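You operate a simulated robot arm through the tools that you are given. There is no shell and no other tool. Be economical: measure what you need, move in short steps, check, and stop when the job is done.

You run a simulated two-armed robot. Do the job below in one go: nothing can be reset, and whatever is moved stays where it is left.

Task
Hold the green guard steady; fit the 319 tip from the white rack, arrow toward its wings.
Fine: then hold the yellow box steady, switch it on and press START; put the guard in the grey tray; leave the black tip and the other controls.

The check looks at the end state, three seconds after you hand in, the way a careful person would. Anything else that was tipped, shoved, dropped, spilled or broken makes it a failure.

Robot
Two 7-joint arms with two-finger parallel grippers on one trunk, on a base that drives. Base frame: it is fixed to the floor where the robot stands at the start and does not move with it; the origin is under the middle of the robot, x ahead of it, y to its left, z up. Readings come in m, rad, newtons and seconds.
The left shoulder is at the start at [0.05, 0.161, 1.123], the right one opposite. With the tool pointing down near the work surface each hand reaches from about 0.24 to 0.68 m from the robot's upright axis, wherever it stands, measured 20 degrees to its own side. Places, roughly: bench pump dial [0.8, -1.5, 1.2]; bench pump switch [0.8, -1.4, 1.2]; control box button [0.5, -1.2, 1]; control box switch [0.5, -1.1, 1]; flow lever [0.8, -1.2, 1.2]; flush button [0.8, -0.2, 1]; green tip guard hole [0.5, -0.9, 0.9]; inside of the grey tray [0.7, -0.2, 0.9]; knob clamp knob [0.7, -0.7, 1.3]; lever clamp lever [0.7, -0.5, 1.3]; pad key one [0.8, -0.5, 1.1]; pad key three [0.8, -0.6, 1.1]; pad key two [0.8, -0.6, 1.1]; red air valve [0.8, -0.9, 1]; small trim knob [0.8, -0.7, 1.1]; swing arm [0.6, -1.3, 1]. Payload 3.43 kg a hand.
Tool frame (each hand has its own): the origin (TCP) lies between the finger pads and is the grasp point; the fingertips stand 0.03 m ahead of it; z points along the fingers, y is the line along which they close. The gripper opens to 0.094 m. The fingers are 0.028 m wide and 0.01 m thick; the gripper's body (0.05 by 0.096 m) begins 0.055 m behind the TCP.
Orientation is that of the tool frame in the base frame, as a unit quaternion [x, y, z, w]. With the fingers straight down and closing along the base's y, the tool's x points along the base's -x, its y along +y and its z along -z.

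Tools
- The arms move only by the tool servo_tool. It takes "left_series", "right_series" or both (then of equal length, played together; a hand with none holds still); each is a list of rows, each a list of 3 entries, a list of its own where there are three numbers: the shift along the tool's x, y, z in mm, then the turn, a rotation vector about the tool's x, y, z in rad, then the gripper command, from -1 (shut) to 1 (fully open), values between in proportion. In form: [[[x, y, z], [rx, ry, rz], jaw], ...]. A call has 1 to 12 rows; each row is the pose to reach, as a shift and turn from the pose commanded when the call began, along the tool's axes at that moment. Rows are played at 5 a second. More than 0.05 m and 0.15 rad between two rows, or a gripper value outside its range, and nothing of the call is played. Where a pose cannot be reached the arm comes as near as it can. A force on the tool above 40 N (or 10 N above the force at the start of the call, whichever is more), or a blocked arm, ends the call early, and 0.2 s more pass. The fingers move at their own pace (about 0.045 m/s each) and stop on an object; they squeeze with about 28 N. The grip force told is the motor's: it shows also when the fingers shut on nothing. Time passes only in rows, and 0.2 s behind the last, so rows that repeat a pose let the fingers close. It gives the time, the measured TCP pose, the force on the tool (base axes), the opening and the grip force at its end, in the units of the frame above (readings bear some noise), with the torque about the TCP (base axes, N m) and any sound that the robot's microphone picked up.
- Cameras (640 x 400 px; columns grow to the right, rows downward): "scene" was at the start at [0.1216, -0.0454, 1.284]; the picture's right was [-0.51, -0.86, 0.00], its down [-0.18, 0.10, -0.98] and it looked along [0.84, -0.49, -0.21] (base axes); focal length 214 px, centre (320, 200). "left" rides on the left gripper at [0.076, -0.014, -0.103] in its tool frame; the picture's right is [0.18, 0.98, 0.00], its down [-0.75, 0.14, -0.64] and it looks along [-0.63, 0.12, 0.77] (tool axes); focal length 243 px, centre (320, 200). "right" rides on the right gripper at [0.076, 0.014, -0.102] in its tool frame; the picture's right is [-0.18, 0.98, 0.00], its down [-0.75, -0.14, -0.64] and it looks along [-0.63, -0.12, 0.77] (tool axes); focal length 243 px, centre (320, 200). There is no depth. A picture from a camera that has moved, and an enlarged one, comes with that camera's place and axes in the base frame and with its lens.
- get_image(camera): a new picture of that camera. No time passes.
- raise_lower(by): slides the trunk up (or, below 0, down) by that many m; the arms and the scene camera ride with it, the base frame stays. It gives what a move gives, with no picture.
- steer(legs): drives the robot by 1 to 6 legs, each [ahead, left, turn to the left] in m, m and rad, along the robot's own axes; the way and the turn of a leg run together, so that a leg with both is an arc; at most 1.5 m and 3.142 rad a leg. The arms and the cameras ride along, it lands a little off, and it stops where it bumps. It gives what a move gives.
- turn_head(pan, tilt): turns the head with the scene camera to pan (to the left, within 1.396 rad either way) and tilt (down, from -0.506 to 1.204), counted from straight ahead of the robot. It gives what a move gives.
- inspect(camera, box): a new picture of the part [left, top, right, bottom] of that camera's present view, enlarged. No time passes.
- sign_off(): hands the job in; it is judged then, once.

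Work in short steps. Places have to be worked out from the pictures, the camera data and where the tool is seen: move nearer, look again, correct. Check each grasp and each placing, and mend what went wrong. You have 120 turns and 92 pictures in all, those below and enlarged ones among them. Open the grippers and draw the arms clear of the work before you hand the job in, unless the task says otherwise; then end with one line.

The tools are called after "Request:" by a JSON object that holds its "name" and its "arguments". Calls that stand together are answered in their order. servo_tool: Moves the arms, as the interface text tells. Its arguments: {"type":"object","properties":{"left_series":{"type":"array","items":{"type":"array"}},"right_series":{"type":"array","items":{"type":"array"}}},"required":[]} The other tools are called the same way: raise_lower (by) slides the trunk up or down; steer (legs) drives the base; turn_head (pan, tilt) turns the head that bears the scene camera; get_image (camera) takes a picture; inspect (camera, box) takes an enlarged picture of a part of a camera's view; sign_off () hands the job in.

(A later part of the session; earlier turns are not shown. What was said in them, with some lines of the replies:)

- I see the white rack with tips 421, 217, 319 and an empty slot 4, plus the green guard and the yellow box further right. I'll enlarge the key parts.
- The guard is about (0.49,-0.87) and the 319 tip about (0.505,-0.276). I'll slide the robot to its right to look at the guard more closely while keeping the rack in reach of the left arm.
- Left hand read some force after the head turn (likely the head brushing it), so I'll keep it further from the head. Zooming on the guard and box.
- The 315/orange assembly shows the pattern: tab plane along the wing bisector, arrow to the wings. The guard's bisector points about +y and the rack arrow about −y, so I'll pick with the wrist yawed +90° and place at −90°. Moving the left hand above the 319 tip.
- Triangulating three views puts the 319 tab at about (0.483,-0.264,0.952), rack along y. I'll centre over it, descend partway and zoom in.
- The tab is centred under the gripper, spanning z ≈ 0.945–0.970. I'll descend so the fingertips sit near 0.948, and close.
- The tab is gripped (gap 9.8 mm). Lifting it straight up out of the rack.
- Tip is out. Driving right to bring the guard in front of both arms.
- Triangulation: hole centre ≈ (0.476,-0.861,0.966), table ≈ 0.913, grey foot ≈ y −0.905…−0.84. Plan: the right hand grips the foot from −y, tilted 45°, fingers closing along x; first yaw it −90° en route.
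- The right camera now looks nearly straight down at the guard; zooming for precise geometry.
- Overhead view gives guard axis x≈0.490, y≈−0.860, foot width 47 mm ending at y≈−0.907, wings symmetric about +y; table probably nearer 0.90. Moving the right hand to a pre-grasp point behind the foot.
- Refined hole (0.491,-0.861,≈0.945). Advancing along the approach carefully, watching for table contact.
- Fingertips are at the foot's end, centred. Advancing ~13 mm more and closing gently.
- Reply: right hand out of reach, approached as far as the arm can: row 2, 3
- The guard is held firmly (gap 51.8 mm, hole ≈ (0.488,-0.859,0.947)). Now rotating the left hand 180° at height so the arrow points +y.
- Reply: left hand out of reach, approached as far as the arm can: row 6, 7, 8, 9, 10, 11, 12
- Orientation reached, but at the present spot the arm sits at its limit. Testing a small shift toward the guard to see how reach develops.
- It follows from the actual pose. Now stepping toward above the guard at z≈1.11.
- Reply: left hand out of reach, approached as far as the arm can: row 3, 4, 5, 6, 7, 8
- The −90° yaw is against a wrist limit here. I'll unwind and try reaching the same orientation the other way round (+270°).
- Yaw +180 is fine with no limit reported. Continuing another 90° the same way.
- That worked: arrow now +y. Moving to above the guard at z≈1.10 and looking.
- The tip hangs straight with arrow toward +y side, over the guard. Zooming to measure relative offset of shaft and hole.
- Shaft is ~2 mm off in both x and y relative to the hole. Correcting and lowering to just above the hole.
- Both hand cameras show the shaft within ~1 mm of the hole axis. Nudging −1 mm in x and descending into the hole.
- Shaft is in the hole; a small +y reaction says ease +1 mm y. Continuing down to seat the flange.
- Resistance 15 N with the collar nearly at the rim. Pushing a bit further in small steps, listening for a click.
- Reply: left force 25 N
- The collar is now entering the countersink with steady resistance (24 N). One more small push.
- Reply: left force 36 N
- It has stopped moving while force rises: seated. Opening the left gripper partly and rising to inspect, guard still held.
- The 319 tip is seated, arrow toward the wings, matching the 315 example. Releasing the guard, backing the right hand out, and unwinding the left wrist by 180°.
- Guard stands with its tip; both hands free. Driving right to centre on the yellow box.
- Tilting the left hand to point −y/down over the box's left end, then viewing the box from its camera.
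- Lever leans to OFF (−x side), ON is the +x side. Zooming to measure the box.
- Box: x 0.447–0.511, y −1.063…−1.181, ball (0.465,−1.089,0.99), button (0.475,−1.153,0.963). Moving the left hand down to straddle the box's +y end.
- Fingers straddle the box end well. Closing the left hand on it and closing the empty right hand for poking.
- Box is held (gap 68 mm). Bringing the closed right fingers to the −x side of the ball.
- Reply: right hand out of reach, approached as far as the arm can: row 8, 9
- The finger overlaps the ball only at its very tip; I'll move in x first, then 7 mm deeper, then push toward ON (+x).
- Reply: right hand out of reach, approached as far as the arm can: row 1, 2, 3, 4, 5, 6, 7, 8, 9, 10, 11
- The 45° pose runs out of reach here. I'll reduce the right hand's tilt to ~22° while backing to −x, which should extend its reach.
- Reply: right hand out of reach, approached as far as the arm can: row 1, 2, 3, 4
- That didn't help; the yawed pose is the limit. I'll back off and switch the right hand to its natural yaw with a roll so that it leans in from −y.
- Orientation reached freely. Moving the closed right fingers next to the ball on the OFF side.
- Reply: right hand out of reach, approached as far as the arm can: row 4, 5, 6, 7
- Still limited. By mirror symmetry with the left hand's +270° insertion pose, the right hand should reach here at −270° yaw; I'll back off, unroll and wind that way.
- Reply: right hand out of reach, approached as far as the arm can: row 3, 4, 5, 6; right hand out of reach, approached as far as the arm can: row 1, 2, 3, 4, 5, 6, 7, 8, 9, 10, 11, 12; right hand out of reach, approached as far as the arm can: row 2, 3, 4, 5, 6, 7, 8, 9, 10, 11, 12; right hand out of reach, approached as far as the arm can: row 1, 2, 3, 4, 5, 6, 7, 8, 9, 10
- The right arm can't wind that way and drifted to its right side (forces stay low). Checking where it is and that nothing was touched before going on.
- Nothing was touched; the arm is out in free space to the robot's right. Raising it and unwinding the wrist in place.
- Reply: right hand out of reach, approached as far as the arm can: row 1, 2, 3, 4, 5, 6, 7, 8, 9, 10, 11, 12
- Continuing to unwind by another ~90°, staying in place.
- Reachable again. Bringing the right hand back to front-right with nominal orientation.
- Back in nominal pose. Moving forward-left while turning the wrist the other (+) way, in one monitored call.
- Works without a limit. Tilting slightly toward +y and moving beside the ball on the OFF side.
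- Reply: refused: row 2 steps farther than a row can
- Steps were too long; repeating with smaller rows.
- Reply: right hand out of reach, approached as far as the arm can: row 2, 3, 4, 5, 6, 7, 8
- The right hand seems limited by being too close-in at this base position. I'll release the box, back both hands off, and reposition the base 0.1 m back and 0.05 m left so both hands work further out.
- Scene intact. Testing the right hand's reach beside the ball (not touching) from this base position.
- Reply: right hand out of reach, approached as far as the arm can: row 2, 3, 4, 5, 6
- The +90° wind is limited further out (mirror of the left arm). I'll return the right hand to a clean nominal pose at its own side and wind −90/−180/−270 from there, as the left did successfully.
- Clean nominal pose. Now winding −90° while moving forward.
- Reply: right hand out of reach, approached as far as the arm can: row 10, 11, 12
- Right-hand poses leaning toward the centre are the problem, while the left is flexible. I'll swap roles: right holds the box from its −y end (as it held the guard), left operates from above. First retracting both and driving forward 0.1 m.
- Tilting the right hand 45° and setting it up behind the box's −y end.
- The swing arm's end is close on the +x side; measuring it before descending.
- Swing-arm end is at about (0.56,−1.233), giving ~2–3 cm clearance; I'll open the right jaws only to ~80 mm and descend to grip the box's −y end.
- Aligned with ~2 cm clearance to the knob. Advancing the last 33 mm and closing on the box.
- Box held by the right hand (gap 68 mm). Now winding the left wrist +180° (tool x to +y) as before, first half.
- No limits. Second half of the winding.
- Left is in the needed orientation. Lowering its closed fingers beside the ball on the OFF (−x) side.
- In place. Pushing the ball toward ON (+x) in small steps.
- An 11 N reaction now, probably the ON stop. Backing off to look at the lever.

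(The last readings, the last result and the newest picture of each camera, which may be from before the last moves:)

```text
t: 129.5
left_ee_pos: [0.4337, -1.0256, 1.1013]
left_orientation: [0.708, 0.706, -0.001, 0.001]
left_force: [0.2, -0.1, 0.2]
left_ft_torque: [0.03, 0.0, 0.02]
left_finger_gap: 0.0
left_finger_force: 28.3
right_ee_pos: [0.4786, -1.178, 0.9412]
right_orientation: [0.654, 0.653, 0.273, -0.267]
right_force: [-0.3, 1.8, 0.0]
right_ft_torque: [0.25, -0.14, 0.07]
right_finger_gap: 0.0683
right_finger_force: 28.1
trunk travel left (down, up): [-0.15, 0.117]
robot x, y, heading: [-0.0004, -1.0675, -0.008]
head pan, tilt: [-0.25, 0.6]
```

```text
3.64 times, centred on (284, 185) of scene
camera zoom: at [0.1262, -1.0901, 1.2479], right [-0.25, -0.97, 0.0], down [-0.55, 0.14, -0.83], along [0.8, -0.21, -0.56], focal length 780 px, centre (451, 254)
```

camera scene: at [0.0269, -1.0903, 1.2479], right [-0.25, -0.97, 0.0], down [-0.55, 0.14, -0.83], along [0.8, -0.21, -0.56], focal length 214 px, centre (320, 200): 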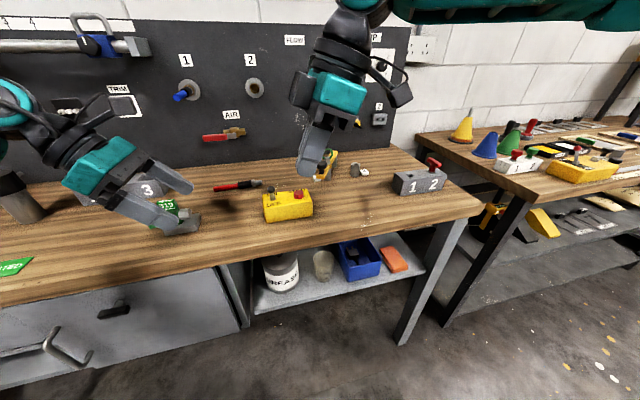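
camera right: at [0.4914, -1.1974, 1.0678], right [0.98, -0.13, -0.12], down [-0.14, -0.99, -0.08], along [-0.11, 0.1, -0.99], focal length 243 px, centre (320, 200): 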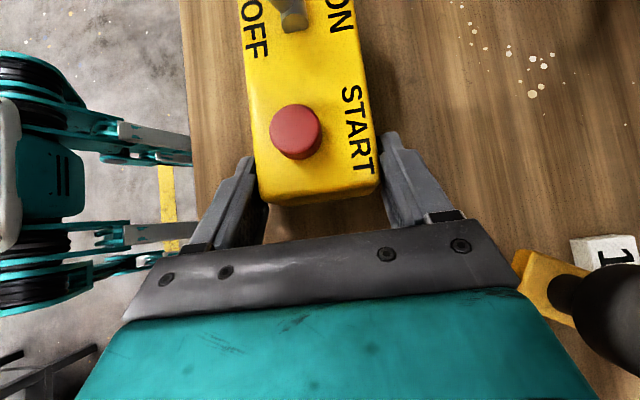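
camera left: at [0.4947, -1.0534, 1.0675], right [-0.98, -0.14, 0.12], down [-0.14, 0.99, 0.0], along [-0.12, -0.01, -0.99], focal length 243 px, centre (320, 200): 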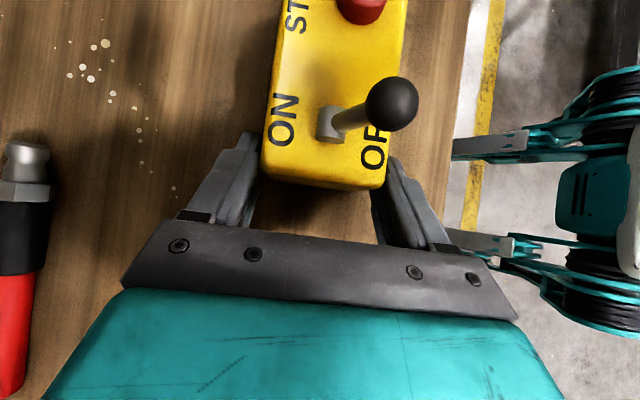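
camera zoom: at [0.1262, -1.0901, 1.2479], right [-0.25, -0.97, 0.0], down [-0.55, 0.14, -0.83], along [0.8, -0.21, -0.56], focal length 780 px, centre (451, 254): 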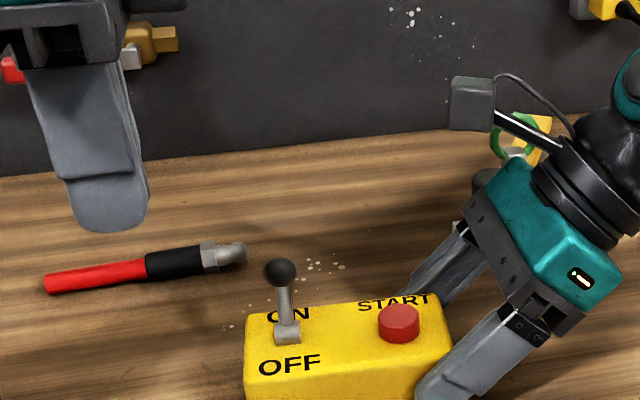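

Lever is latched at ON (ball at x≈0.50). Now moving the left fingertips above the red START button, slightly tilted to clear the right camera.

Request:
{"name": "servo_tool", "arguments": {"left_series": [[[-35, 0, 0], [0, -0.1, 0], -1], [[-70, 0, 0], [0, -0.2, 0], -1], [[-105, 0, 15], [0, -0.2, 0], -1], [[-125, 10, 35], [0, -0.2, 0], -1], [[-125, 30, 55], [0, -0.2, 0], -1], [[-125, 39, 80], [0, -0.2, 0], -1], [[-125, 39, 80], [0, -0.2, 0], -1]]}}

Request:
{"name": "inspect", "arguments": {"camera": "right", "box": [220, 0, 400, 180]}}

Request:
{"name": "inspect", "arguments": {"camera": "scene", "box": [220, 130, 348, 240]}}

```text
t: 131.1
left_ee_pos: [0.4695, -1.1512, 1.0208]
left_orientation: [0.704, 0.703, -0.071, 0.071]
left_force: [-0.3, -0.1, -0.1]
left_ft_torque: [-0.02, 0.03, -0.03]
left_finger_gap: 0.0
left_finger_force: 28.1
right_ee_pos: [0.4785, -1.179, 0.9405]
right_orientation: [0.654, 0.653, 0.274, -0.268]
right_force: [-0.9, -1.0, 1.4]
right_ft_torque: [-0.02, -0.19, -0.07]
right_finger_gap: 0.0681
right_finger_force: 28.0
trunk travel left (down, up): [-0.15, 0.117]
robot x, y, heading: [-0.0023, -1.0698, -0.003]
head pan, tilt: [-0.25, 0.6]
```

```text
2.22 times, centred on (310, 90) of right
camera zoom: at [0.4911, -1.1975, 1.0679], right [0.98, -0.13, -0.12], down [-0.14, -0.99, -0.08], along [-0.11, 0.1, -0.99], focal length 539 px, centre (342, 444)
```

zoom: 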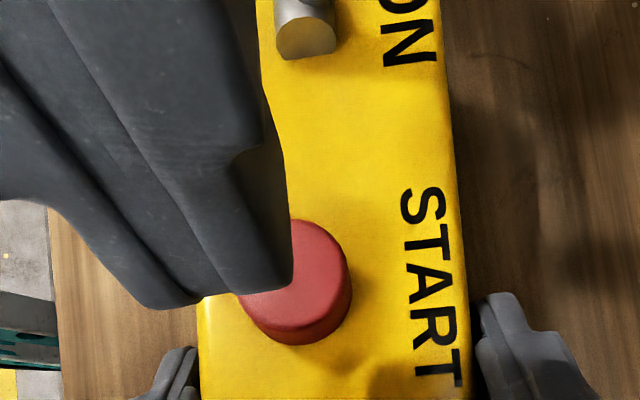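

```text
3.64 times, centred on (284, 185) of scene
camera zoom: at [0.126, -1.0907, 1.2479], right [-0.25, -0.97, 0.0], down [-0.55, 0.14, -0.83], along [0.8, -0.21, -0.56], focal length 780 px, centre (451, 254)
```

zoom: 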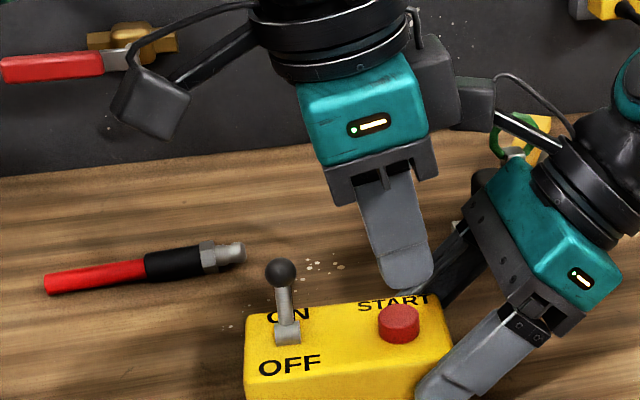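

Fingertip is over the button, needing +3 mm in x. Pressing straight down in small steps.

Request:
{"name": "servo_tool", "arguments": {"left_series": [[[2, 3, 10], [0, 0, 0], -1], [[3.6, 3, 18], [0, 0, 0], -1], [[4.4, 3, 22], [0, 0, 0], -1], [[4.8, 3, 24], [0, 0, 0], -1], [[5.2, 3, 26], [0, 0, 0], -1], [[5.6, 3, 28], [0, 0, 0], -1], [[5.6, 3, 28], [0, 0, 0], -1]]}}

Request:
{"name": "inspect", "arguments": {"camera": "scene", "box": [220, 130, 348, 240]}}

```text
t: 131.9
left_ee_pos: [0.4693, -1.1534, 1.0046]
left_orientation: [0.707, 0.7, -0.073, 0.073]
left_force: [-3.6, 1.6, 2.3]
left_ft_torque: [-0.17, -0.26, -0.04]
left_finger_gap: 0.0
left_finger_force: 27.5
right_ee_pos: [0.4807, -1.1809, 0.9407]
right_orientation: [0.658, 0.648, 0.274, -0.267]
right_force: [-0.4, 0.0, 2.2]
right_ft_torque: [-0.02, 0.34, 0.06]
right_finger_gap: 0.0679
right_finger_force: 28.0
trunk travel left (down, up): [-0.15, 0.117]
robot x, y, heading: [-0.0024, -1.0707, -0.005]
head pan, tilt: [-0.25, 0.6]
stopped in row 3 (left hand): the force on the tool passed its limit at 41 N (the readings are from after the stop); the commanded pose is now the measured one
```

```text
3.64 times, centred on (284, 185) of scene
camera zoom: at [0.1253, -1.0903, 1.2479], right [-0.25, -0.97, 0.0], down [-0.55, 0.14, -0.83], along [0.8, -0.21, -0.56], focal length 780 px, centre (451, 254)
```

zoom: 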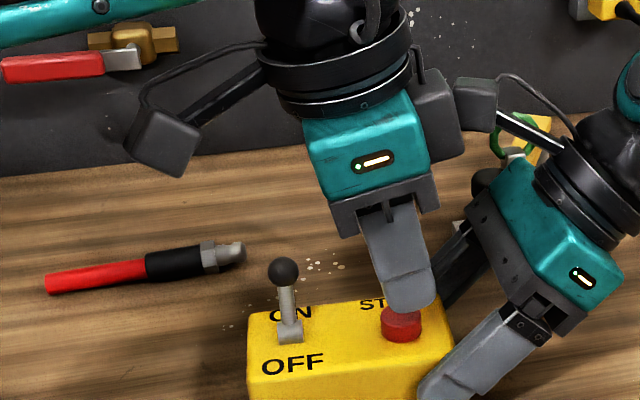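

The stop seems due to the left wrist housing meeting the right camera, not the button. Raising the left, shifting +y and tilting more so its body leans away.

Request:
{"name": "servo_tool", "arguments": {"left_series": [[[0, 1, -10], [0, 0, 0], -1], [[8, 3, -18], [0, -0.1, 0], -1], [[12, 4, -18], [0, -0.22, 0], -1], [[12, 4, -18], [0, -0.22, 0], -1]]}}

Request:
{"name": "get_image", "arguments": {"camera": "scene"}}

```text
t: 132.9
left_ee_pos: [0.4745, -1.1375, 1.0182]
left_orientation: [0.694, 0.687, -0.152, 0.15]
left_force: [0.4, -0.3, -0.5]
left_ft_torque: [0.03, -0.03, -0.02]
left_finger_gap: 0.0001
left_finger_force: 27.9
right_ee_pos: [0.4793, -1.1808, 0.9405]
right_orientation: [0.658, 0.649, 0.274, -0.266]
right_force: [-1.6, -0.2, 5.0]
right_ft_torque: [-0.15, -0.26, 0.06]
right_finger_gap: 0.0681
right_finger_force: 28.4
trunk travel left (down, up): [-0.15, 0.117]
robot x, y, heading: [-0.003, -1.074, -0.004]
head pan, tilt: [-0.25, 0.6]
```

```text
10 pictures are left
camera scene: at [0.1255, -1.0904, 1.248], right [-0.25, -0.97, 0.0], down [-0.55, 0.14, -0.83], along [0.8, -0.21, -0.56], focal length 214 px, centre (320, 200)
```

scene: 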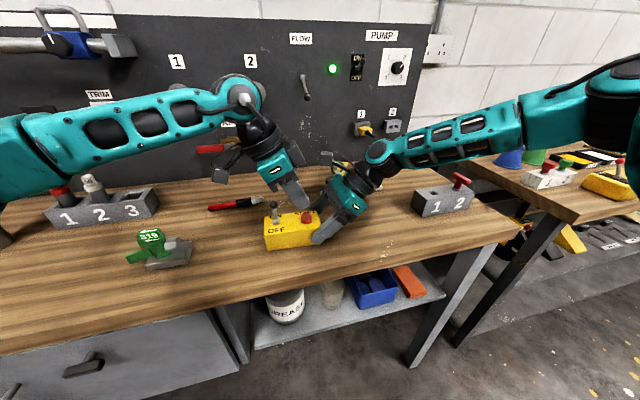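

Good clearance now. Pressing down again in fine steps.

Request:
{"name": "servo_tool", "arguments": {"left_series": [[[3.3, 0, 7.3], [0, 0, 0], -1], [[5, 0, 11], [0, 0, 0], -1], [[5.8, 0, 12.8], [0, 0, 0], -1], [[6.6, 0, 14.6], [0, 0, 0], -1], [[7.4, 0, 16.4], [0, 0, 0], -1]]}}

```text
t: 134.1
left_ee_pos: [0.4737, -1.1374, 1.0013]
left_orientation: [0.694, 0.687, -0.151, 0.149]
left_force: [0.0, -0.5, 1.0]
left_ft_torque: [0.01, 0.01, -0.02]
left_finger_gap: 0.0
left_finger_force: 28.1
right_ee_pos: [0.4798, -1.1802, 0.9399]
right_orientation: [0.658, 0.649, 0.273, -0.267]
right_force: [-0.5, 0.5, 7.5]
right_ft_torque: [0.11, -0.33, 0.01]
right_finger_gap: 0.0681
right_finger_force: 28.7
trunk travel left (down, up): [-0.15, 0.117]
robot x, y, heading: [-0.003, -1.0746, -0.005]
head pan, tilt: [-0.25, 0.6]
```

No contact yet (tip ≈0.969). Continuing down.

Request:
{"name": "servo_tool", "arguments": {"left_series": [[[0.8, 0, 1.8], [0, 0, 0], -1], [[1.6, 0, 3.6], [0, 0, 0], -1], [[2.4, 0, 5.4], [0, 0, 0], -1], [[3.2, 0, 7.2], [0, 0, 0], -1], [[3.2, 0, 7.2], [0, 0, 0], -1]]}}

```text
t: 135.3
left_ee_pos: [0.4758, -1.1373, 0.9925]
left_orientation: [0.695, 0.687, -0.15, 0.149]
left_force: [-0.3, 0.0, 0.9]
left_ft_torque: [0.0, -0.04, 0.02]
left_finger_gap: 0.0
left_finger_force: 27.5
right_ee_pos: [0.4801, -1.1813, 0.94]
right_orientation: [0.658, 0.649, 0.273, -0.267]
right_force: [0.3, 0.7, 7.1]
right_ft_torque: [0.16, -0.47, -0.06]
right_finger_gap: 0.0682
right_finger_force: 27.9
trunk travel left (down, up): [-0.15, 0.117]
robot x, y, heading: [-0.0035, -1.0706, -0.002]
head pan, tilt: [-0.25, 0.6]
```

Still no contact; checking with the right camera where the tip is relative to the button.

Request:
{"name": "inspect", "arguments": {"camera": "right", "box": [220, 0, 400, 180]}}

```text
2.22 times, centred on (310, 90) of right
camera zoom: at [0.4926, -1.1991, 1.0667], right [0.98, -0.15, -0.13], down [-0.16, -0.98, -0.08], along [-0.11, 0.1, -0.99], focal length 539 px, centre (342, 444)
```

zoom: 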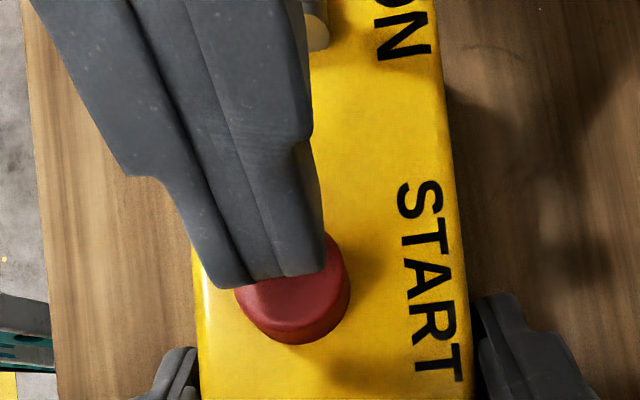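

Tip covers only the +y half. Raising 4 mm, shifting −9 mm y and +3 mm x, then pressing.

Request:
{"name": "servo_tool", "arguments": {"left_series": [[[-1.6, 0, -3.6], [0, 0, 0], -1], [[-9.8, 3, 0.1], [0, 0, 0], -1], [[-8.2, 3, 3.7], [0, 0, 0], -1], [[-7.4, 3, 5.5], [0, 0, 0], -1], [[-6.6, 3, 7.3], [0, 0, 0], -1], [[-5.8, 3, 9.1], [0, 0, 0], -1], [[-5.8, 3, 9.1], [0, 0, 0], -1]]}}

```text
t: 136.9
left_ee_pos: [0.478, -1.1465, 0.989]
left_orientation: [0.695, 0.686, -0.151, 0.153]
left_force: [-4.4, 4.1, 25.3]
left_ft_torque: [0.16, 0.22, -0.19]
left_finger_gap: 0.0002
left_finger_force: 28.1
right_ee_pos: [0.4797, -1.1808, 0.9392]
right_orientation: [0.659, 0.648, 0.273, -0.265]
right_force: [9.5, 0.9, 0.0]
right_ft_torque: [0.2, -0.03, 0.1]
right_finger_gap: 0.068
right_finger_force: 27.8
trunk travel left (down, up): [-0.15, 0.117]
robot x, y, heading: [-0.0027, -1.0672, -0.006]
head pan, tilt: [-0.25, 0.6]
heard: click
```

A click was heard at 25 N: START pressed. Raising the left hand clear and checking.

Request:
{"name": "servo_tool", "arguments": {"left_series": [[[-8, 0, -18], [0, 0, 0], -1], [[-20, 0, -46], [0, 0, 0], -1], [[-10, 0, -85], [0, 0, 0], -1], [[20, 0, -115], [0, 0.1, 0], -1], [[60, 0, -125], [0, 0.2, 0], -1], [[100, 0, -135], [0, 0.34, 0], -1], [[110, 0, -135], [0, 0.42, 0], -1]]}}

Request:
{"name": "inspect", "arguments": {"camera": "scene", "box": [220, 130, 348, 240]}}

```text
t: 138.5
left_ee_pos: [0.4787, -0.9908, 1.0639]
left_orientation: [0.711, 0.703, -0.002, 0.002]
left_force: [-0.7, -0.4, 0.4]
left_ft_torque: [0.01, 0.01, 0.02]
left_finger_gap: 0.0
left_finger_force: 27.6
right_ee_pos: [0.4799, -1.1806, 0.9395]
right_orientation: [0.658, 0.649, 0.272, -0.267]
right_force: [-1.4, -0.8, 7.4]
right_ft_torque: [-0.06, -0.01, 0.0]
right_finger_gap: 0.0678
right_finger_force: 28.3
trunk travel left (down, up): [-0.15, 0.117]
robot x, y, heading: [-0.0025, -1.0692, -0.009]
head pan, tilt: [-0.25, 0.6]
```

```text
3.64 times, centred on (284, 185) of scene
camera zoom: at [0.1254, -1.0904, 1.248], right [-0.25, -0.97, 0.0], down [-0.55, 0.14, -0.83], along [0.8, -0.21, -0.56], focal length 780 px, centre (451, 254)
```

zoom: 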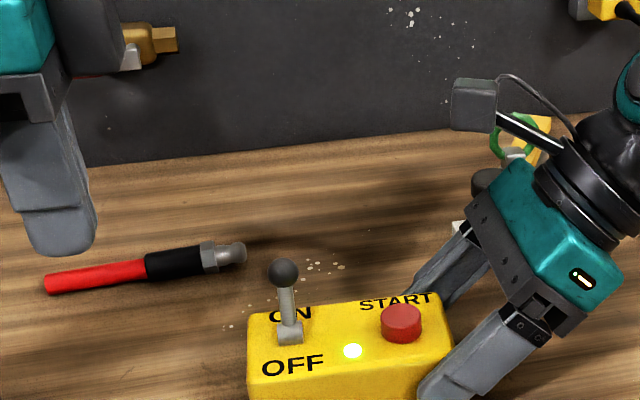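

The box lamp is lit and the lever is at ON. Releasing the box with the right hand and backing it away, while the left rises and moves over the guard.

Request:
{"name": "servo_tool", "arguments": {"right_series": [[[0, 0, 0], [0, 0, 0], 0.7], [[0, 0, 0], [0, 0, 0], 0.7], [[0, 0, 0], [0, 0, 0], 0.7], [[0, 0, -20], [0, 0, 0], 0.7], [[0, 0, -45], [0, 0, 0], 0.7], [[12, 0, -70], [0, 0, 0], 0.7], [[35, 0, -95], [0, 0, 0], 0.7], [[60, 0, -120], [0, 0, 0], 0.7], [[85, 0, -140], [0, 0, 0], 0.7]], "left_series": [[[0, 0, -30], [0, 0, -0.011], -1], [[0, 0, -60], [0, 0, -0.011], -1], [[0, 0, -90], [0, 0, -0.011], -1], [[40, 3, -90], [0, 0, -0.011], 0.28], [[80, 6, -90], [0, 0, -0.011], 0.28], [[115, 9, -90], [0, 0, -0.011], 0.28], [[127, 9, -80], [0, 0, -0.011], 0.28], [[127, 9, -50], [0, 0, -0.011], 0.28], [[127, 9, -30], [0, 0, -0.011], 0.28]]}}

Request:
{"name": "get_image", "arguments": {"camera": "left"}}

```text
t: 140.5
left_ee_pos: [0.4905, -0.8642, 1.0922]
left_orientation: [0.707, 0.708, -0.002, 0.002]
left_force: [-0.5, -0.6, 0.0]
left_ft_torque: [0.02, 0.0, -0.05]
left_finger_gap: 0.0601
left_finger_force: 0.1
right_ee_pos: [0.4787, -1.2178, 1.0986]
right_orientation: [0.658, 0.649, 0.273, -0.269]
right_force: [-0.7, -0.2, 0.2]
right_ft_torque: [0.03, -0.02, 0.01]
right_finger_gap: 0.0798
right_finger_force: 0.1
trunk travel left (down, up): [-0.15, 0.117]
robot x, y, heading: [0.0018, -1.0725, -0.0]
head pan, tilt: [-0.25, 0.6]
```

```text
7 pictures are left
camera left: at [0.4778, -0.7876, 1.1955], right [0.98, 0.18, 0.0], down [0.14, -0.75, 0.65], along [0.12, -0.64, -0.76], focal length 243 px, centre (320, 200)
```

left: 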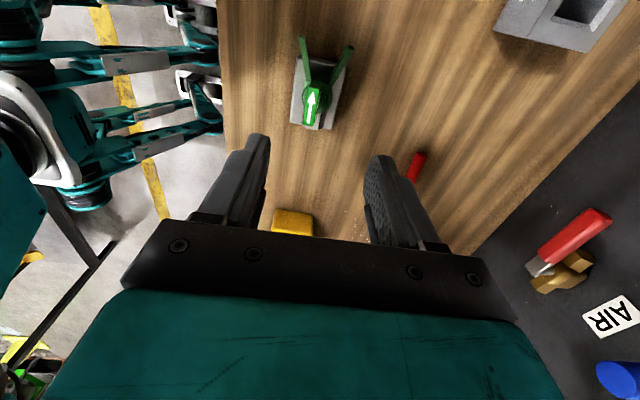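

The guard axis appears ~8 mm to −x of the gripper. Correcting and descending so the fingers straddle the tube just above the foot, then closing.

Request:
{"name": "servo_tool", "arguments": {"left_series": [[[0, -8, 20], [0, 0, 0], 0.28], [[0, -8, 50], [0, 0, 0], 0.28], [[0, -8, 85], [0, 0, 0], 0.28], [[0, -8, 115], [0, 0, 0], 0.28], [[0, -8, 132], [0, 0, 0], 0.28], [[0, -8, 141], [0, 0, 0], 0.28], [[0, -8, 141], [0, 0, 0], 0.28]]}}

Request:
{"name": "turn_head", "arguments": {"pan": 0.35, "tilt": 0.65}}

Request:
{"name": "get_image", "arguments": {"camera": "scene"}}

```text
t: 142.1
left_ee_pos: [0.482, -0.8649, 0.9511]
left_orientation: [0.707, 0.707, -0.003, 0.002]
left_force: [0.4, 0.5, 0.2]
left_ft_torque: [-0.04, 0.02, -0.04]
left_finger_gap: 0.0603
left_finger_force: 0.0
right_ee_pos: [0.4803, -1.2194, 1.0983]
right_orientation: [0.659, 0.648, 0.272, -0.268]
right_force: [-0.1, 0.4, 0.2]
right_ft_torque: [0.03, 0.0, 0.03]
right_finger_gap: 0.08
right_finger_force: 0.1
trunk travel left (down, up): [-0.15, 0.117]
robot x, y, heading: [-0.0044, -1.0694, -0.005]
head pan, tilt: [-0.25, 0.6]
```

```text
t: 143.1
left_ee_pos: [0.4828, -0.8644, 0.9525]
left_orientation: [0.708, 0.707, -0.003, 0.003]
left_force: [0.5, -0.3, -0.3]
left_ft_torque: [-0.02, 0.01, 0.0]
left_finger_gap: 0.0601
left_finger_force: 0.0
right_ee_pos: [0.479, -1.2175, 1.0977]
right_orientation: [0.658, 0.649, 0.273, -0.267]
right_force: [0.3, -0.5, 0.6]
right_ft_torque: [-0.01, 0.02, 0.0]
right_finger_gap: 0.0799
right_finger_force: 0.1
trunk travel left (down, up): [-0.15, 0.117]
robot x, y, heading: [0.0006, -1.07, -0.005]
head pan, tilt: [0.351, 0.649]
```

```text
6 pictures are left
camera scene: at [0.1222, -1.0389, 1.2436], right [0.34, -0.94, 0.0], down [-0.57, -0.21, -0.8], along [0.75, 0.27, -0.6], focal length 214 px, centre (320, 200)
```

scene: 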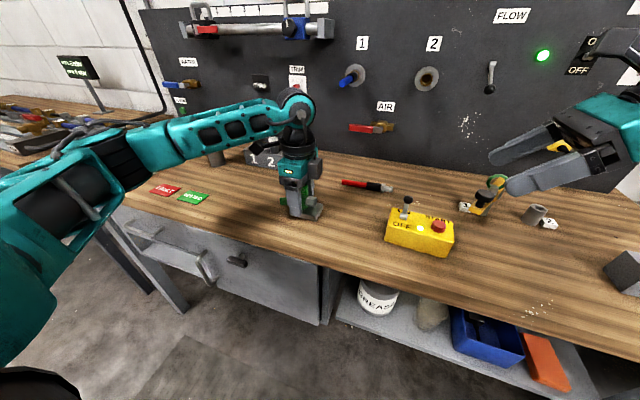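

No contact during descent; gripper straddles the guard. Closing and lifting slightly.

Request:
{"name": "servo_tool", "arguments": {"left_series": [[[0, 0, 0], [0, 0, 0], -1], [[0, 0, 0], [0, 0, 0], -1], [[0, 0, 0], [0, 0, 0], -1], [[0, 0, 0], [0, 0, 0], -1], [[0, 0, 0], [0, 0, 0], -1], [[0, 0, -5], [0, 0, 0], -1], [[0, 0, -15], [0, 0, 0], -1], [[0, 0, -30], [0, 0, 0], -1], [[0, 0, -30], [0, 0, 0], -1]]}}

Request:
{"name": "inspect", "arguments": {"camera": "scene", "box": [250, 110, 370, 240]}}

```text
t: 145.1
left_ee_pos: [0.4831, -0.8639, 0.9808]
left_orientation: [0.707, 0.707, -0.002, 0.002]
left_force: [-0.2, -0.1, -3.2]
left_ft_torque: [0.03, 0.04, -0.01]
left_finger_gap: 0.0298
left_finger_force: 28.3
right_ee_pos: [0.4787, -1.2186, 1.0976]
right_orientation: [0.659, 0.648, 0.273, -0.267]
right_force: [-0.5, 0.1, 0.2]
right_ft_torque: [0.01, -0.03, 0.02]
right_finger_gap: 0.0798
right_finger_force: 0.0
trunk travel left (down, up): [-0.15, 0.117]
robot x, y, heading: [-0.002, -1.0678, -0.003]
head pan, tilt: [0.351, 0.649]
```

```text
3.08 times, centred on (310, 175) of scene
camera zoom: at [0.1225, -1.0387, 1.2436], right [0.34, -0.94, 0.0], down [-0.57, -0.21, -0.8], along [0.75, 0.27, -0.6], focal length 660 px, centre (351, 277)
```

zoom: 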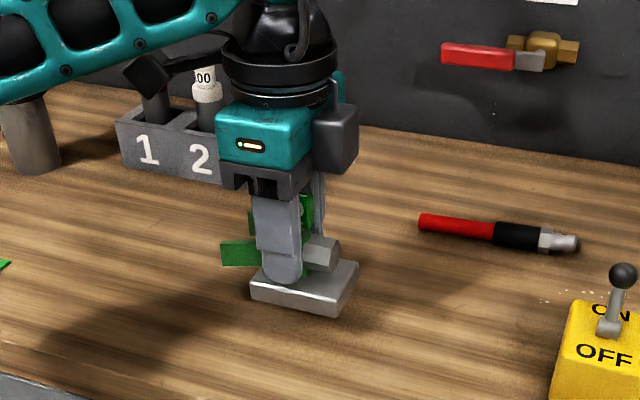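

Guard lifts level with its tip in place. Raising both hands high before driving back to the tray.

Request:
{"name": "servo_tool", "arguments": {"left_series": [[[0, 0, -35], [0, 0, 0], -1], [[0, 0, -70], [0, 0, 0], -1], [[0, 0, -105], [0, 0, 0], -1], [[0, 0, -140], [0, 0, 0], -1], [[0, 0, -170], [0, 0, 0], -1], [[0, 0, -170], [0, 0, 0], -1]], "right_series": [[[8, -8, -10], [0, 0, 0], 0.7], [[17, -17, -20], [0, 0, 0], 0.7], [[25, -25, -30], [0, 0, 0], 0.7], [[33, -33, -40], [0, 0, 0], 0.7], [[40, -40, -50], [0, 0, 0], 0.7], [[40, -40, -50], [0, 0, 0], 0.7]]}}

Request:
{"name": "steer", "arguments": {"legs": [[0, 0.78, 0]]}}

```text
t: 146.5
left_ee_pos: [0.4839, -0.8625, 1.1514]
left_orientation: [0.707, 0.707, -0.003, 0.001]
left_force: [-0.4, 0.7, -3.7]
left_ft_torque: [0.01, 0.0, 0.04]
left_finger_gap: 0.0299
left_finger_force: 28.1
right_ee_pos: [0.4392, -1.2249, 1.1625]
right_orientation: [0.658, 0.649, 0.272, -0.267]
right_force: [-0.9, 0.1, -0.3]
right_ft_torque: [-0.01, 0.0, -0.03]
right_finger_gap: 0.0798
right_finger_force: 0.1
trunk travel left (down, up): [-0.15, 0.117]
robot x, y, heading: [0.0008, -1.0719, -0.003]
head pan, tilt: [0.351, 0.649]
```

```text
t: 153.7
left_ee_pos: [0.4844, -0.0852, 1.1503]
left_orientation: [0.707, 0.708, -0.003, 0.002]
left_force: [0.4, -0.2, -3.9]
left_ft_torque: [0.04, -0.03, 0.0]
left_finger_gap: 0.0299
left_finger_force: 28.0
right_ee_pos: [0.4428, -0.4477, 1.162]
right_orientation: [0.657, 0.65, 0.272, -0.268]
right_force: [-0.8, 0.6, 1.6]
right_ft_torque: [-0.01, 0.0, -0.01]
right_finger_gap: 0.08
right_finger_force: 0.0
trunk travel left (down, up): [-0.15, 0.117]
robot x, y, heading: [0.0027, -0.2924, 0.001]
head pan, tilt: [0.351, 0.649]
```

Now at the tray. Turning the head to measure it.

Request:
{"name": "turn_head", "arguments": {"pan": 0.15, "tilt": 0.65}}

Request:
{"name": "inspect", "arguments": {"camera": "scene", "box": [220, 100, 380, 240]}}

```text
t: 154.5
left_ee_pos: [0.484, -0.0831, 1.1509]
left_orientation: [0.707, 0.708, -0.003, 0.001]
left_force: [0.7, 0.5, -4.4]
left_ft_torque: [0.0, 0.04, 0.02]
left_finger_gap: 0.0298
left_finger_force: 28.1
right_ee_pos: [0.4424, -0.4484, 1.162]
right_orientation: [0.658, 0.649, 0.272, -0.268]
right_force: [0.0, 0.5, 0.9]
right_ft_torque: [0.01, 0.02, 0.04]
right_finger_gap: 0.0799
right_finger_force: 0.1
trunk travel left (down, up): [-0.15, 0.117]
robot x, y, heading: [-0.0005, -0.2934, -0.006]
head pan, tilt: [0.15, 0.649]
```

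```text
2.86 times, centred on (300, 170) of scene
camera zoom: at [0.1284, -0.2777, 1.2436], right [0.15, -0.99, 0.0], down [-0.6, -0.09, -0.8], along [0.79, 0.12, -0.6], focal length 613 px, centre (377, 286)
```

zoom: 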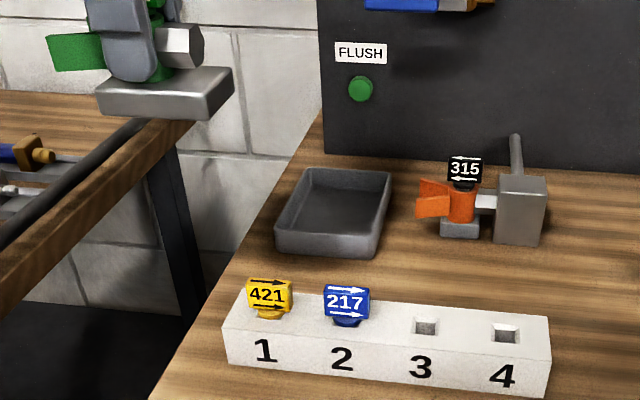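

Tray inside ≈ x 0.63–0.75, y −0.102…−0.194, centre (0.69,−0.149). The guard's length fits best along x, so I'll turn it −90° (wings to +x). First a gentle 8 cm drive forward for reach.

Request:
{"name": "steer", "arguments": {"legs": [[0.08, 0, 0]]}}

Request:
{"name": "servo_tool", "arguments": {"left_series": [[[-6, 4, 0], [0, 0, 0.143], -1], [[-12, 8, 0], [0, 0, 0.286], -1], [[-18, 12, 0], [0, 0, 0.428], -1], [[-24, 16, 0], [0, 0, 0.571], -1], [[-30, 20, 0], [0, 0, 0.714], -1], [[-36, 24, 0], [0, 0, 0.857], -1], [[-42, 28, 0], [0, 0, 1.0], -1], [[-48, 32, 0], [0, 0, 1.142], -1], [[-54, 36, 0], [0, 0, 1.285], -1], [[-60, 40, 0], [0, 0, 1.428], -1], [[-64, 44, 0], [0, 0, 1.571], -1], [[-64, 44, 0], [0, 0, 1.571], -1]]}}

```text
t: 155.5
left_ee_pos: [0.5659, -0.0842, 1.1499]
left_orientation: [0.706, 0.708, -0.003, 0.001]
left_force: [0.3, -0.4, -4.4]
left_ft_torque: [0.04, 0.01, 0.01]
left_finger_gap: 0.0299
left_finger_force: 27.7
right_ee_pos: [0.5222, -0.4465, 1.1613]
right_orientation: [0.658, 0.649, 0.273, -0.268]
right_force: [0.3, 0.0, 0.2]
right_ft_torque: [-0.01, -0.02, 0.0]
right_finger_gap: 0.0802
right_finger_force: 0.0
trunk travel left (down, up): [-0.15, 0.117]
robot x, y, heading: [0.0813, -0.2935, 0.003]
head pan, tilt: [0.15, 0.649]
```

```text
t: 158.1
left_ee_pos: [0.6092, -0.1475, 1.1515]
left_orientation: [1.0, 0.001, -0.001, 0.004]
left_force: [-0.7, 0.0, -4.1]
left_ft_torque: [0.01, -0.02, 0.0]
left_finger_gap: 0.0298
left_finger_force: 27.4
right_ee_pos: [0.5215, -0.4472, 1.1618]
right_orientation: [0.657, 0.65, 0.271, -0.268]
right_force: [0.1, -0.4, 0.0]
right_ft_torque: [-0.04, 0.01, 0.0]
right_finger_gap: 0.0802
right_finger_force: 0.0
trunk travel left (down, up): [-0.15, 0.117]
robot x, y, heading: [0.0801, -0.2924, 0.001]
head pan, tilt: [0.15, 0.649]
```

Forward drive and turn fine. Moving over the tray centre at z≈1.03 and checking.

Request:
{"name": "servo_tool", "arguments": {"left_series": [[[25, 0, 15], [0, 0, 0], -1], [[50, 0, 35], [0, 0, 0], -1], [[75, 0, 60], [0, 0, 0], -1], [[81, 0, 90], [0, 0, 0], -1], [[81, 0, 115], [0, 0, 0], -1], [[81, 0, 115], [0, 0, 0], -1]]}}

Request:
{"name": "inspect", "arguments": {"camera": "scene", "box": [220, 70, 400, 230]}}

```text
t: 159.5
left_ee_pos: [0.6895, -0.1482, 1.0353]
left_orientation: [1.0, 0.002, -0.002, 0.003]
left_force: [0.2, -0.7, -4.5]
left_ft_torque: [0.0, -0.04, -0.01]
left_finger_gap: 0.0297
left_finger_force: 28.3
right_ee_pos: [0.522, -0.4469, 1.1614]
right_orientation: [0.657, 0.65, 0.272, -0.267]
right_force: [-1.1, -0.1, -0.6]
right_ft_torque: [0.01, 0.0, -0.03]
right_finger_gap: 0.0799
right_finger_force: 0.0
trunk travel left (down, up): [-0.15, 0.117]
robot x, y, heading: [0.0802, -0.2927, 0.001]
head pan, tilt: [0.15, 0.649]
```

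```text
2.50 times, centred on (310, 150) of scene
camera zoom: at [0.2089, -0.2778, 1.2436], right [0.15, -0.99, 0.0], down [-0.6, -0.09, -0.8], along [0.79, 0.12, -0.6], focal length 536 px, centre (345, 325)
```

zoom: 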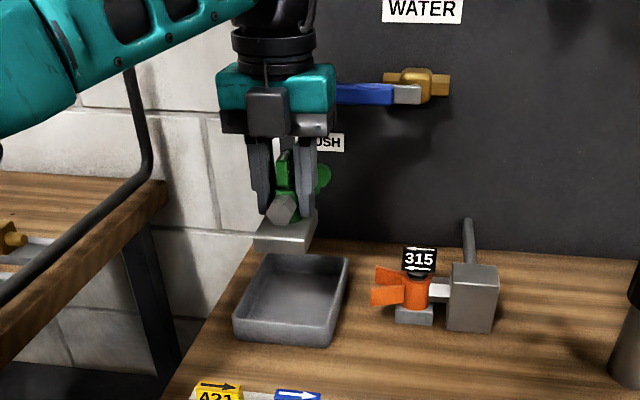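

By same-camera comparison of guard and tray, I'll shift to x≈0.678, y≈−0.152 and lower slowly, watching the force.

Request:
{"name": "servo_tool", "arguments": {"left_series": [[[-12, 4, 15], [0, 0, 0], -1], [[-12, 4, 35], [0, 0, 0], -1], [[-12, 4, 52], [0, 0, 0], -1], [[-12, 4, 62], [0, 0, 0], -1], [[-12, 4, 67], [0, 0, 0], -1], [[-12, 4, 67], [0, 0, 0], -1]]}}

Request:
{"name": "inspect", "arguments": {"camera": "scene", "box": [270, 110, 370, 220]}}

```text
t: 160.9
left_ee_pos: [0.6785, -0.1544, 0.9693]
left_orientation: [1.0, 0.002, -0.001, 0.004]
left_force: [-0.3, 0.9, -4.8]
left_ft_torque: [-0.01, -0.02, -0.03]
left_finger_gap: 0.0294
left_finger_force: 27.9
right_ee_pos: [0.5221, -0.4472, 1.1622]
right_orientation: [0.657, 0.65, 0.272, -0.268]
right_force: [-0.6, 0.6, 0.1]
right_ft_torque: [0.02, -0.02, 0.02]
right_finger_gap: 0.0799
right_finger_force: 0.0
trunk travel left (down, up): [-0.15, 0.117]
robot x, y, heading: [0.0843, -0.2905, -0.002]
head pan, tilt: [0.15, 0.649]
```

```text
3.64 times, centred on (320, 165) of scene
camera zoom: at [0.209, -0.2778, 1.2436], right [0.15, -0.99, 0.0], down [-0.6, -0.09, -0.8], along [0.79, 0.12, -0.6], focal length 780 px, centre (320, 327)
```

zoom: 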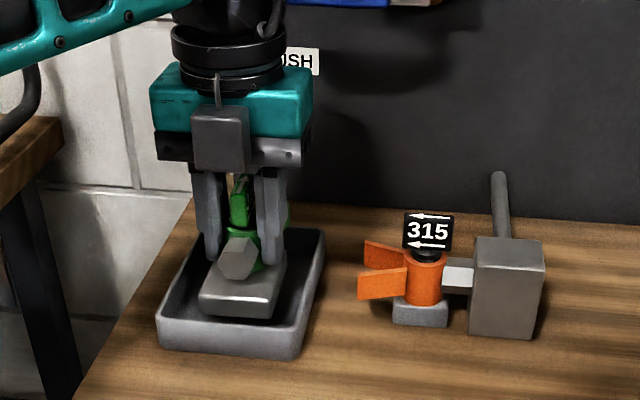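

The guard is within the tray walls. Lowering in 2–3 mm steps to the floor.

Request:
{"name": "servo_tool", "arguments": {"left_series": [[[2, 0, 3], [0, 0, 0], -1], [[2, 0, 6], [0, 0, 0], -1], [[2, 0, 8], [0, 0, 0], -1], [[2, 0, 10], [0, 0, 0], -1], [[2, 0, 10], [0, 0, 0], -1]]}}

```text
t: 162.1
left_ee_pos: [0.6807, -0.1546, 0.9592]
left_orientation: [1.0, 0.002, -0.001, 0.004]
left_force: [0.4, -0.1, -4.1]
left_ft_torque: [-0.02, -0.02, -0.01]
left_finger_gap: 0.0297
left_finger_force: 28.0
right_ee_pos: [0.5215, -0.4466, 1.1634]
right_orientation: [0.657, 0.65, 0.272, -0.268]
right_force: [1.2, 0.2, -0.3]
right_ft_torque: [-0.01, 0.02, 0.0]
right_finger_gap: 0.08
right_finger_force: 0.1
trunk travel left (down, up): [-0.15, 0.117]
robot x, y, heading: [0.078, -0.2943, 0.001]
head pan, tilt: [0.15, 0.649]
```

Still hanging (−4 N). Continuing in 1 mm steps.

Request:
{"name": "servo_tool", "arguments": {"left_series": [[[0, 0, 1], [0, 0, 0], -1], [[0, 0, 2], [0, 0, 0], -1], [[0, 0, 3], [0, 0, 0], -1], [[0, 0, 4], [0, 0, 0], -1], [[0, 0, 4], [0, 0, 0], -1]]}}

```text
t: 163.3
left_ee_pos: [0.6787, -0.1533, 0.958]
left_orientation: [1.0, 0.002, 0.002, 0.004]
left_force: [1.9, 0.8, 13.1]
left_ft_torque: [0.44, 0.6, -0.07]
left_finger_gap: 0.0297
left_finger_force: 28.4
right_ee_pos: [0.5211, -0.4479, 1.1634]
right_orientation: [0.656, 0.65, 0.273, -0.269]
right_force: [-1.2, 0.2, 0.1]
right_ft_torque: [-0.02, -0.04, 0.01]
right_finger_gap: 0.0798
right_finger_force: 0.0
trunk travel left (down, up): [-0.15, 0.117]
robot x, y, heading: [0.0839, -0.2918, 0.003]
head pan, tilt: [0.15, 0.649]
```

Seated on the tray floor. Unloading, opening to ~50 mm and rising straight up.

Request:
{"name": "servo_tool", "arguments": {"left_series": [[[0, 0, -3], [0, 0, 0], -1], [[0, 0, -3], [0, 0, 0], 0.06], [[0, 0, -3], [0, 0, 0], 0.06], [[0, 0, -3], [0, 0, 0], 0.06], [[0, 0, -20], [0, 0, 0], 0.06], [[0, 0, -50], [0, 0, 0], 0.06], [[0, 0, -90], [0, 0, 0], 0.06], [[0, 0, -130], [0, 0, 0], 0.06], [[0, 0, -170], [0, 0, 0], 0.06], [[-40, 0, -190], [0, 0, 0], 0.06], [[-85, 0, -190], [0, 0, 0], 0.06], [[-130, 0, -190], [0, 0, 0], 0.06]], "right_series": [[[0, 0, 0], [0, 0, 0], 1], [[0, 0, 0], [0, 0, 0], 1], [[0, 0, 0], [0, 0, 0], 1], [[0, 0, 0], [0, 0, 0], 1], [[0, 0, 0], [0, 0, 0], 1], [[0, 0, 0], [0, 0, 0], 1], [[0, 0, 0], [0, 0, 0], 1], [[0, 0, 0], [0, 0, 0], 1], [[0, 0, 0], [0, 0, 0], 1], [[0, 0, 0], [0, 0, 0], 1], [[0, 0, 0], [0, 0, 0], 1], [[0, 0, 0], [0, 0, 0], 1]]}}

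Request:
{"name": "inspect", "arguments": {"camera": "scene", "box": [240, 100, 400, 240]}}

```text
t: 165.9
left_ee_pos: [0.5472, -0.1521, 1.1456]
left_orientation: [1.0, 0.002, 0.0, 0.003]
left_force: [0.1, -0.7, -0.6]
left_ft_torque: [-0.03, -0.01, 0.0]
left_finger_gap: 0.0497
left_finger_force: 0.0
right_ee_pos: [0.5211, -0.4471, 1.163]
right_orientation: [0.657, 0.65, 0.272, -0.267]
right_force: [0.0, -0.1, -0.5]
right_ft_torque: [-0.02, 0.02, -0.02]
right_finger_gap: 0.0941
right_finger_force: 0.2
trunk travel left (down, up): [-0.15, 0.117]
robot x, y, heading: [0.0804, -0.2938, 0.0]
head pan, tilt: [0.15, 0.649]
```

```text
2.86 times, centred on (320, 170) of scene
camera zoom: at [0.2082, -0.2777, 1.2437], right [0.15, -0.99, 0.0], down [-0.6, -0.09, -0.8], along [0.79, 0.12, -0.6], focal length 613 px, centre (320, 286)
```

zoom: 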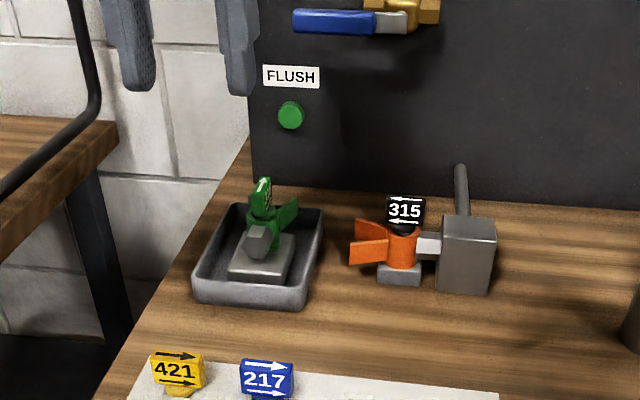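

The guard stands flat in the tray with its tip. Opening the left gripper and backing the robot clear of the bench.

Request:
{"name": "servo_tool", "arguments": {"left_series": [[[0, 0, -10], [0, 0, 0], 1], [[0, 0, -20], [0, 0, 0], 1], [[0, 0, -20], [0, 0, 0], 1]]}}

Request:
{"name": "steer", "arguments": {"legs": [[-0.25, 0, 0]]}}

Request:
{"name": "turn_head", "arguments": {"pan": -0.6, "tilt": 0.3}}

Request:
{"name": "get_image", "arguments": {"camera": "scene"}}

```text
t: 166.7
left_ee_pos: [0.5484, -0.1529, 1.1644]
left_orientation: [1.0, 0.003, 0.0, 0.003]
left_force: [0.1, 0.1, 0.4]
left_ft_torque: [-0.05, 0.02, -0.03]
left_finger_gap: 0.0941
left_finger_force: 0.1
right_ee_pos: [0.5217, -0.4472, 1.1632]
right_orientation: [0.658, 0.65, 0.272, -0.266]
right_force: [0.1, 0.0, -0.6]
right_ft_torque: [0.01, -0.01, 0.03]
right_finger_gap: 0.0943
right_finger_force: 0.0
trunk travel left (down, up): [-0.15, 0.117]
robot x, y, heading: [0.0831, -0.295, -0.001]
head pan, tilt: [0.15, 0.649]
```

```text
t: 168.6
left_ee_pos: [0.2999, -0.153, 1.1661]
left_orientation: [1.0, 0.001, 0.0, 0.004]
left_force: [0.1, 0.1, -0.5]
left_ft_torque: [-0.02, -0.05, 0.01]
left_finger_gap: 0.0943
left_finger_force: 0.0
right_ee_pos: [0.272, -0.4459, 1.162]
right_orientation: [0.658, 0.65, 0.273, -0.267]
right_force: [-0.2, 0.4, 0.1]
right_ft_torque: [0.04, 0.05, -0.04]
right_finger_gap: 0.0936
right_finger_force: 0.0
trunk travel left (down, up): [-0.15, 0.117]
robot x, y, heading: [-0.1677, -0.2951, -0.002]
head pan, tilt: [0.15, 0.649]
```

```text
t: 169.7
left_ee_pos: [0.2992, -0.1527, 1.1658]
left_orientation: [1.0, 0.001, -0.001, 0.004]
left_force: [0.3, -0.8, 0.1]
left_ft_torque: [-0.01, 0.02, -0.02]
left_finger_gap: 0.094
left_finger_force: 0.0
right_ee_pos: [0.2721, -0.4471, 1.163]
right_orientation: [0.657, 0.65, 0.272, -0.268]
right_force: [-0.1, 0.6, 0.5]
right_ft_torque: [-0.02, 0.0, 0.01]
right_finger_gap: 0.0942
right_finger_force: 0.0
trunk travel left (down, up): [-0.15, 0.117]
robot x, y, heading: [-0.1675, -0.2936, 0.002]
head pan, tilt: [-0.6, 0.3]
```

```text
0 pictures are left
camera scene: at [-0.0494, -0.3435, 1.2754], right [-0.56, -0.83, 0.0], down [-0.24, 0.17, -0.96], along [0.79, -0.54, -0.3], focal length 214 px, centre (320, 200)
```

scene: 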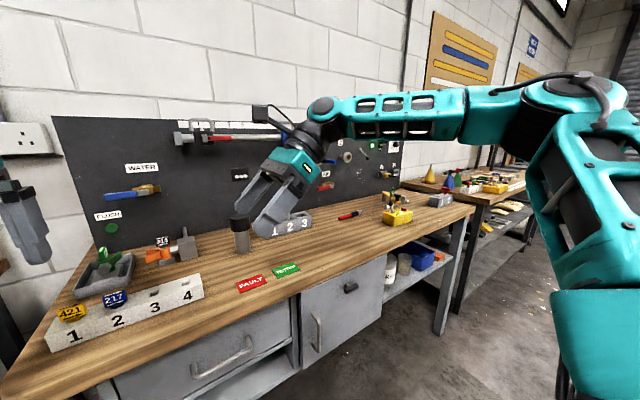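

Everything is in order and both arms are clear with the grippers open, so I'm handing in.

Request:
{"name": "sign_off", "arguments": {}}

```text
The job is handed in.
```

The 319 tip is fitted in the green guard with its arrow toward the wings. The yellow box is switched on and START is pressed (click heard, lamp lit), the guard is in the grey tray, and I did not touch the black tip or operate any other control.
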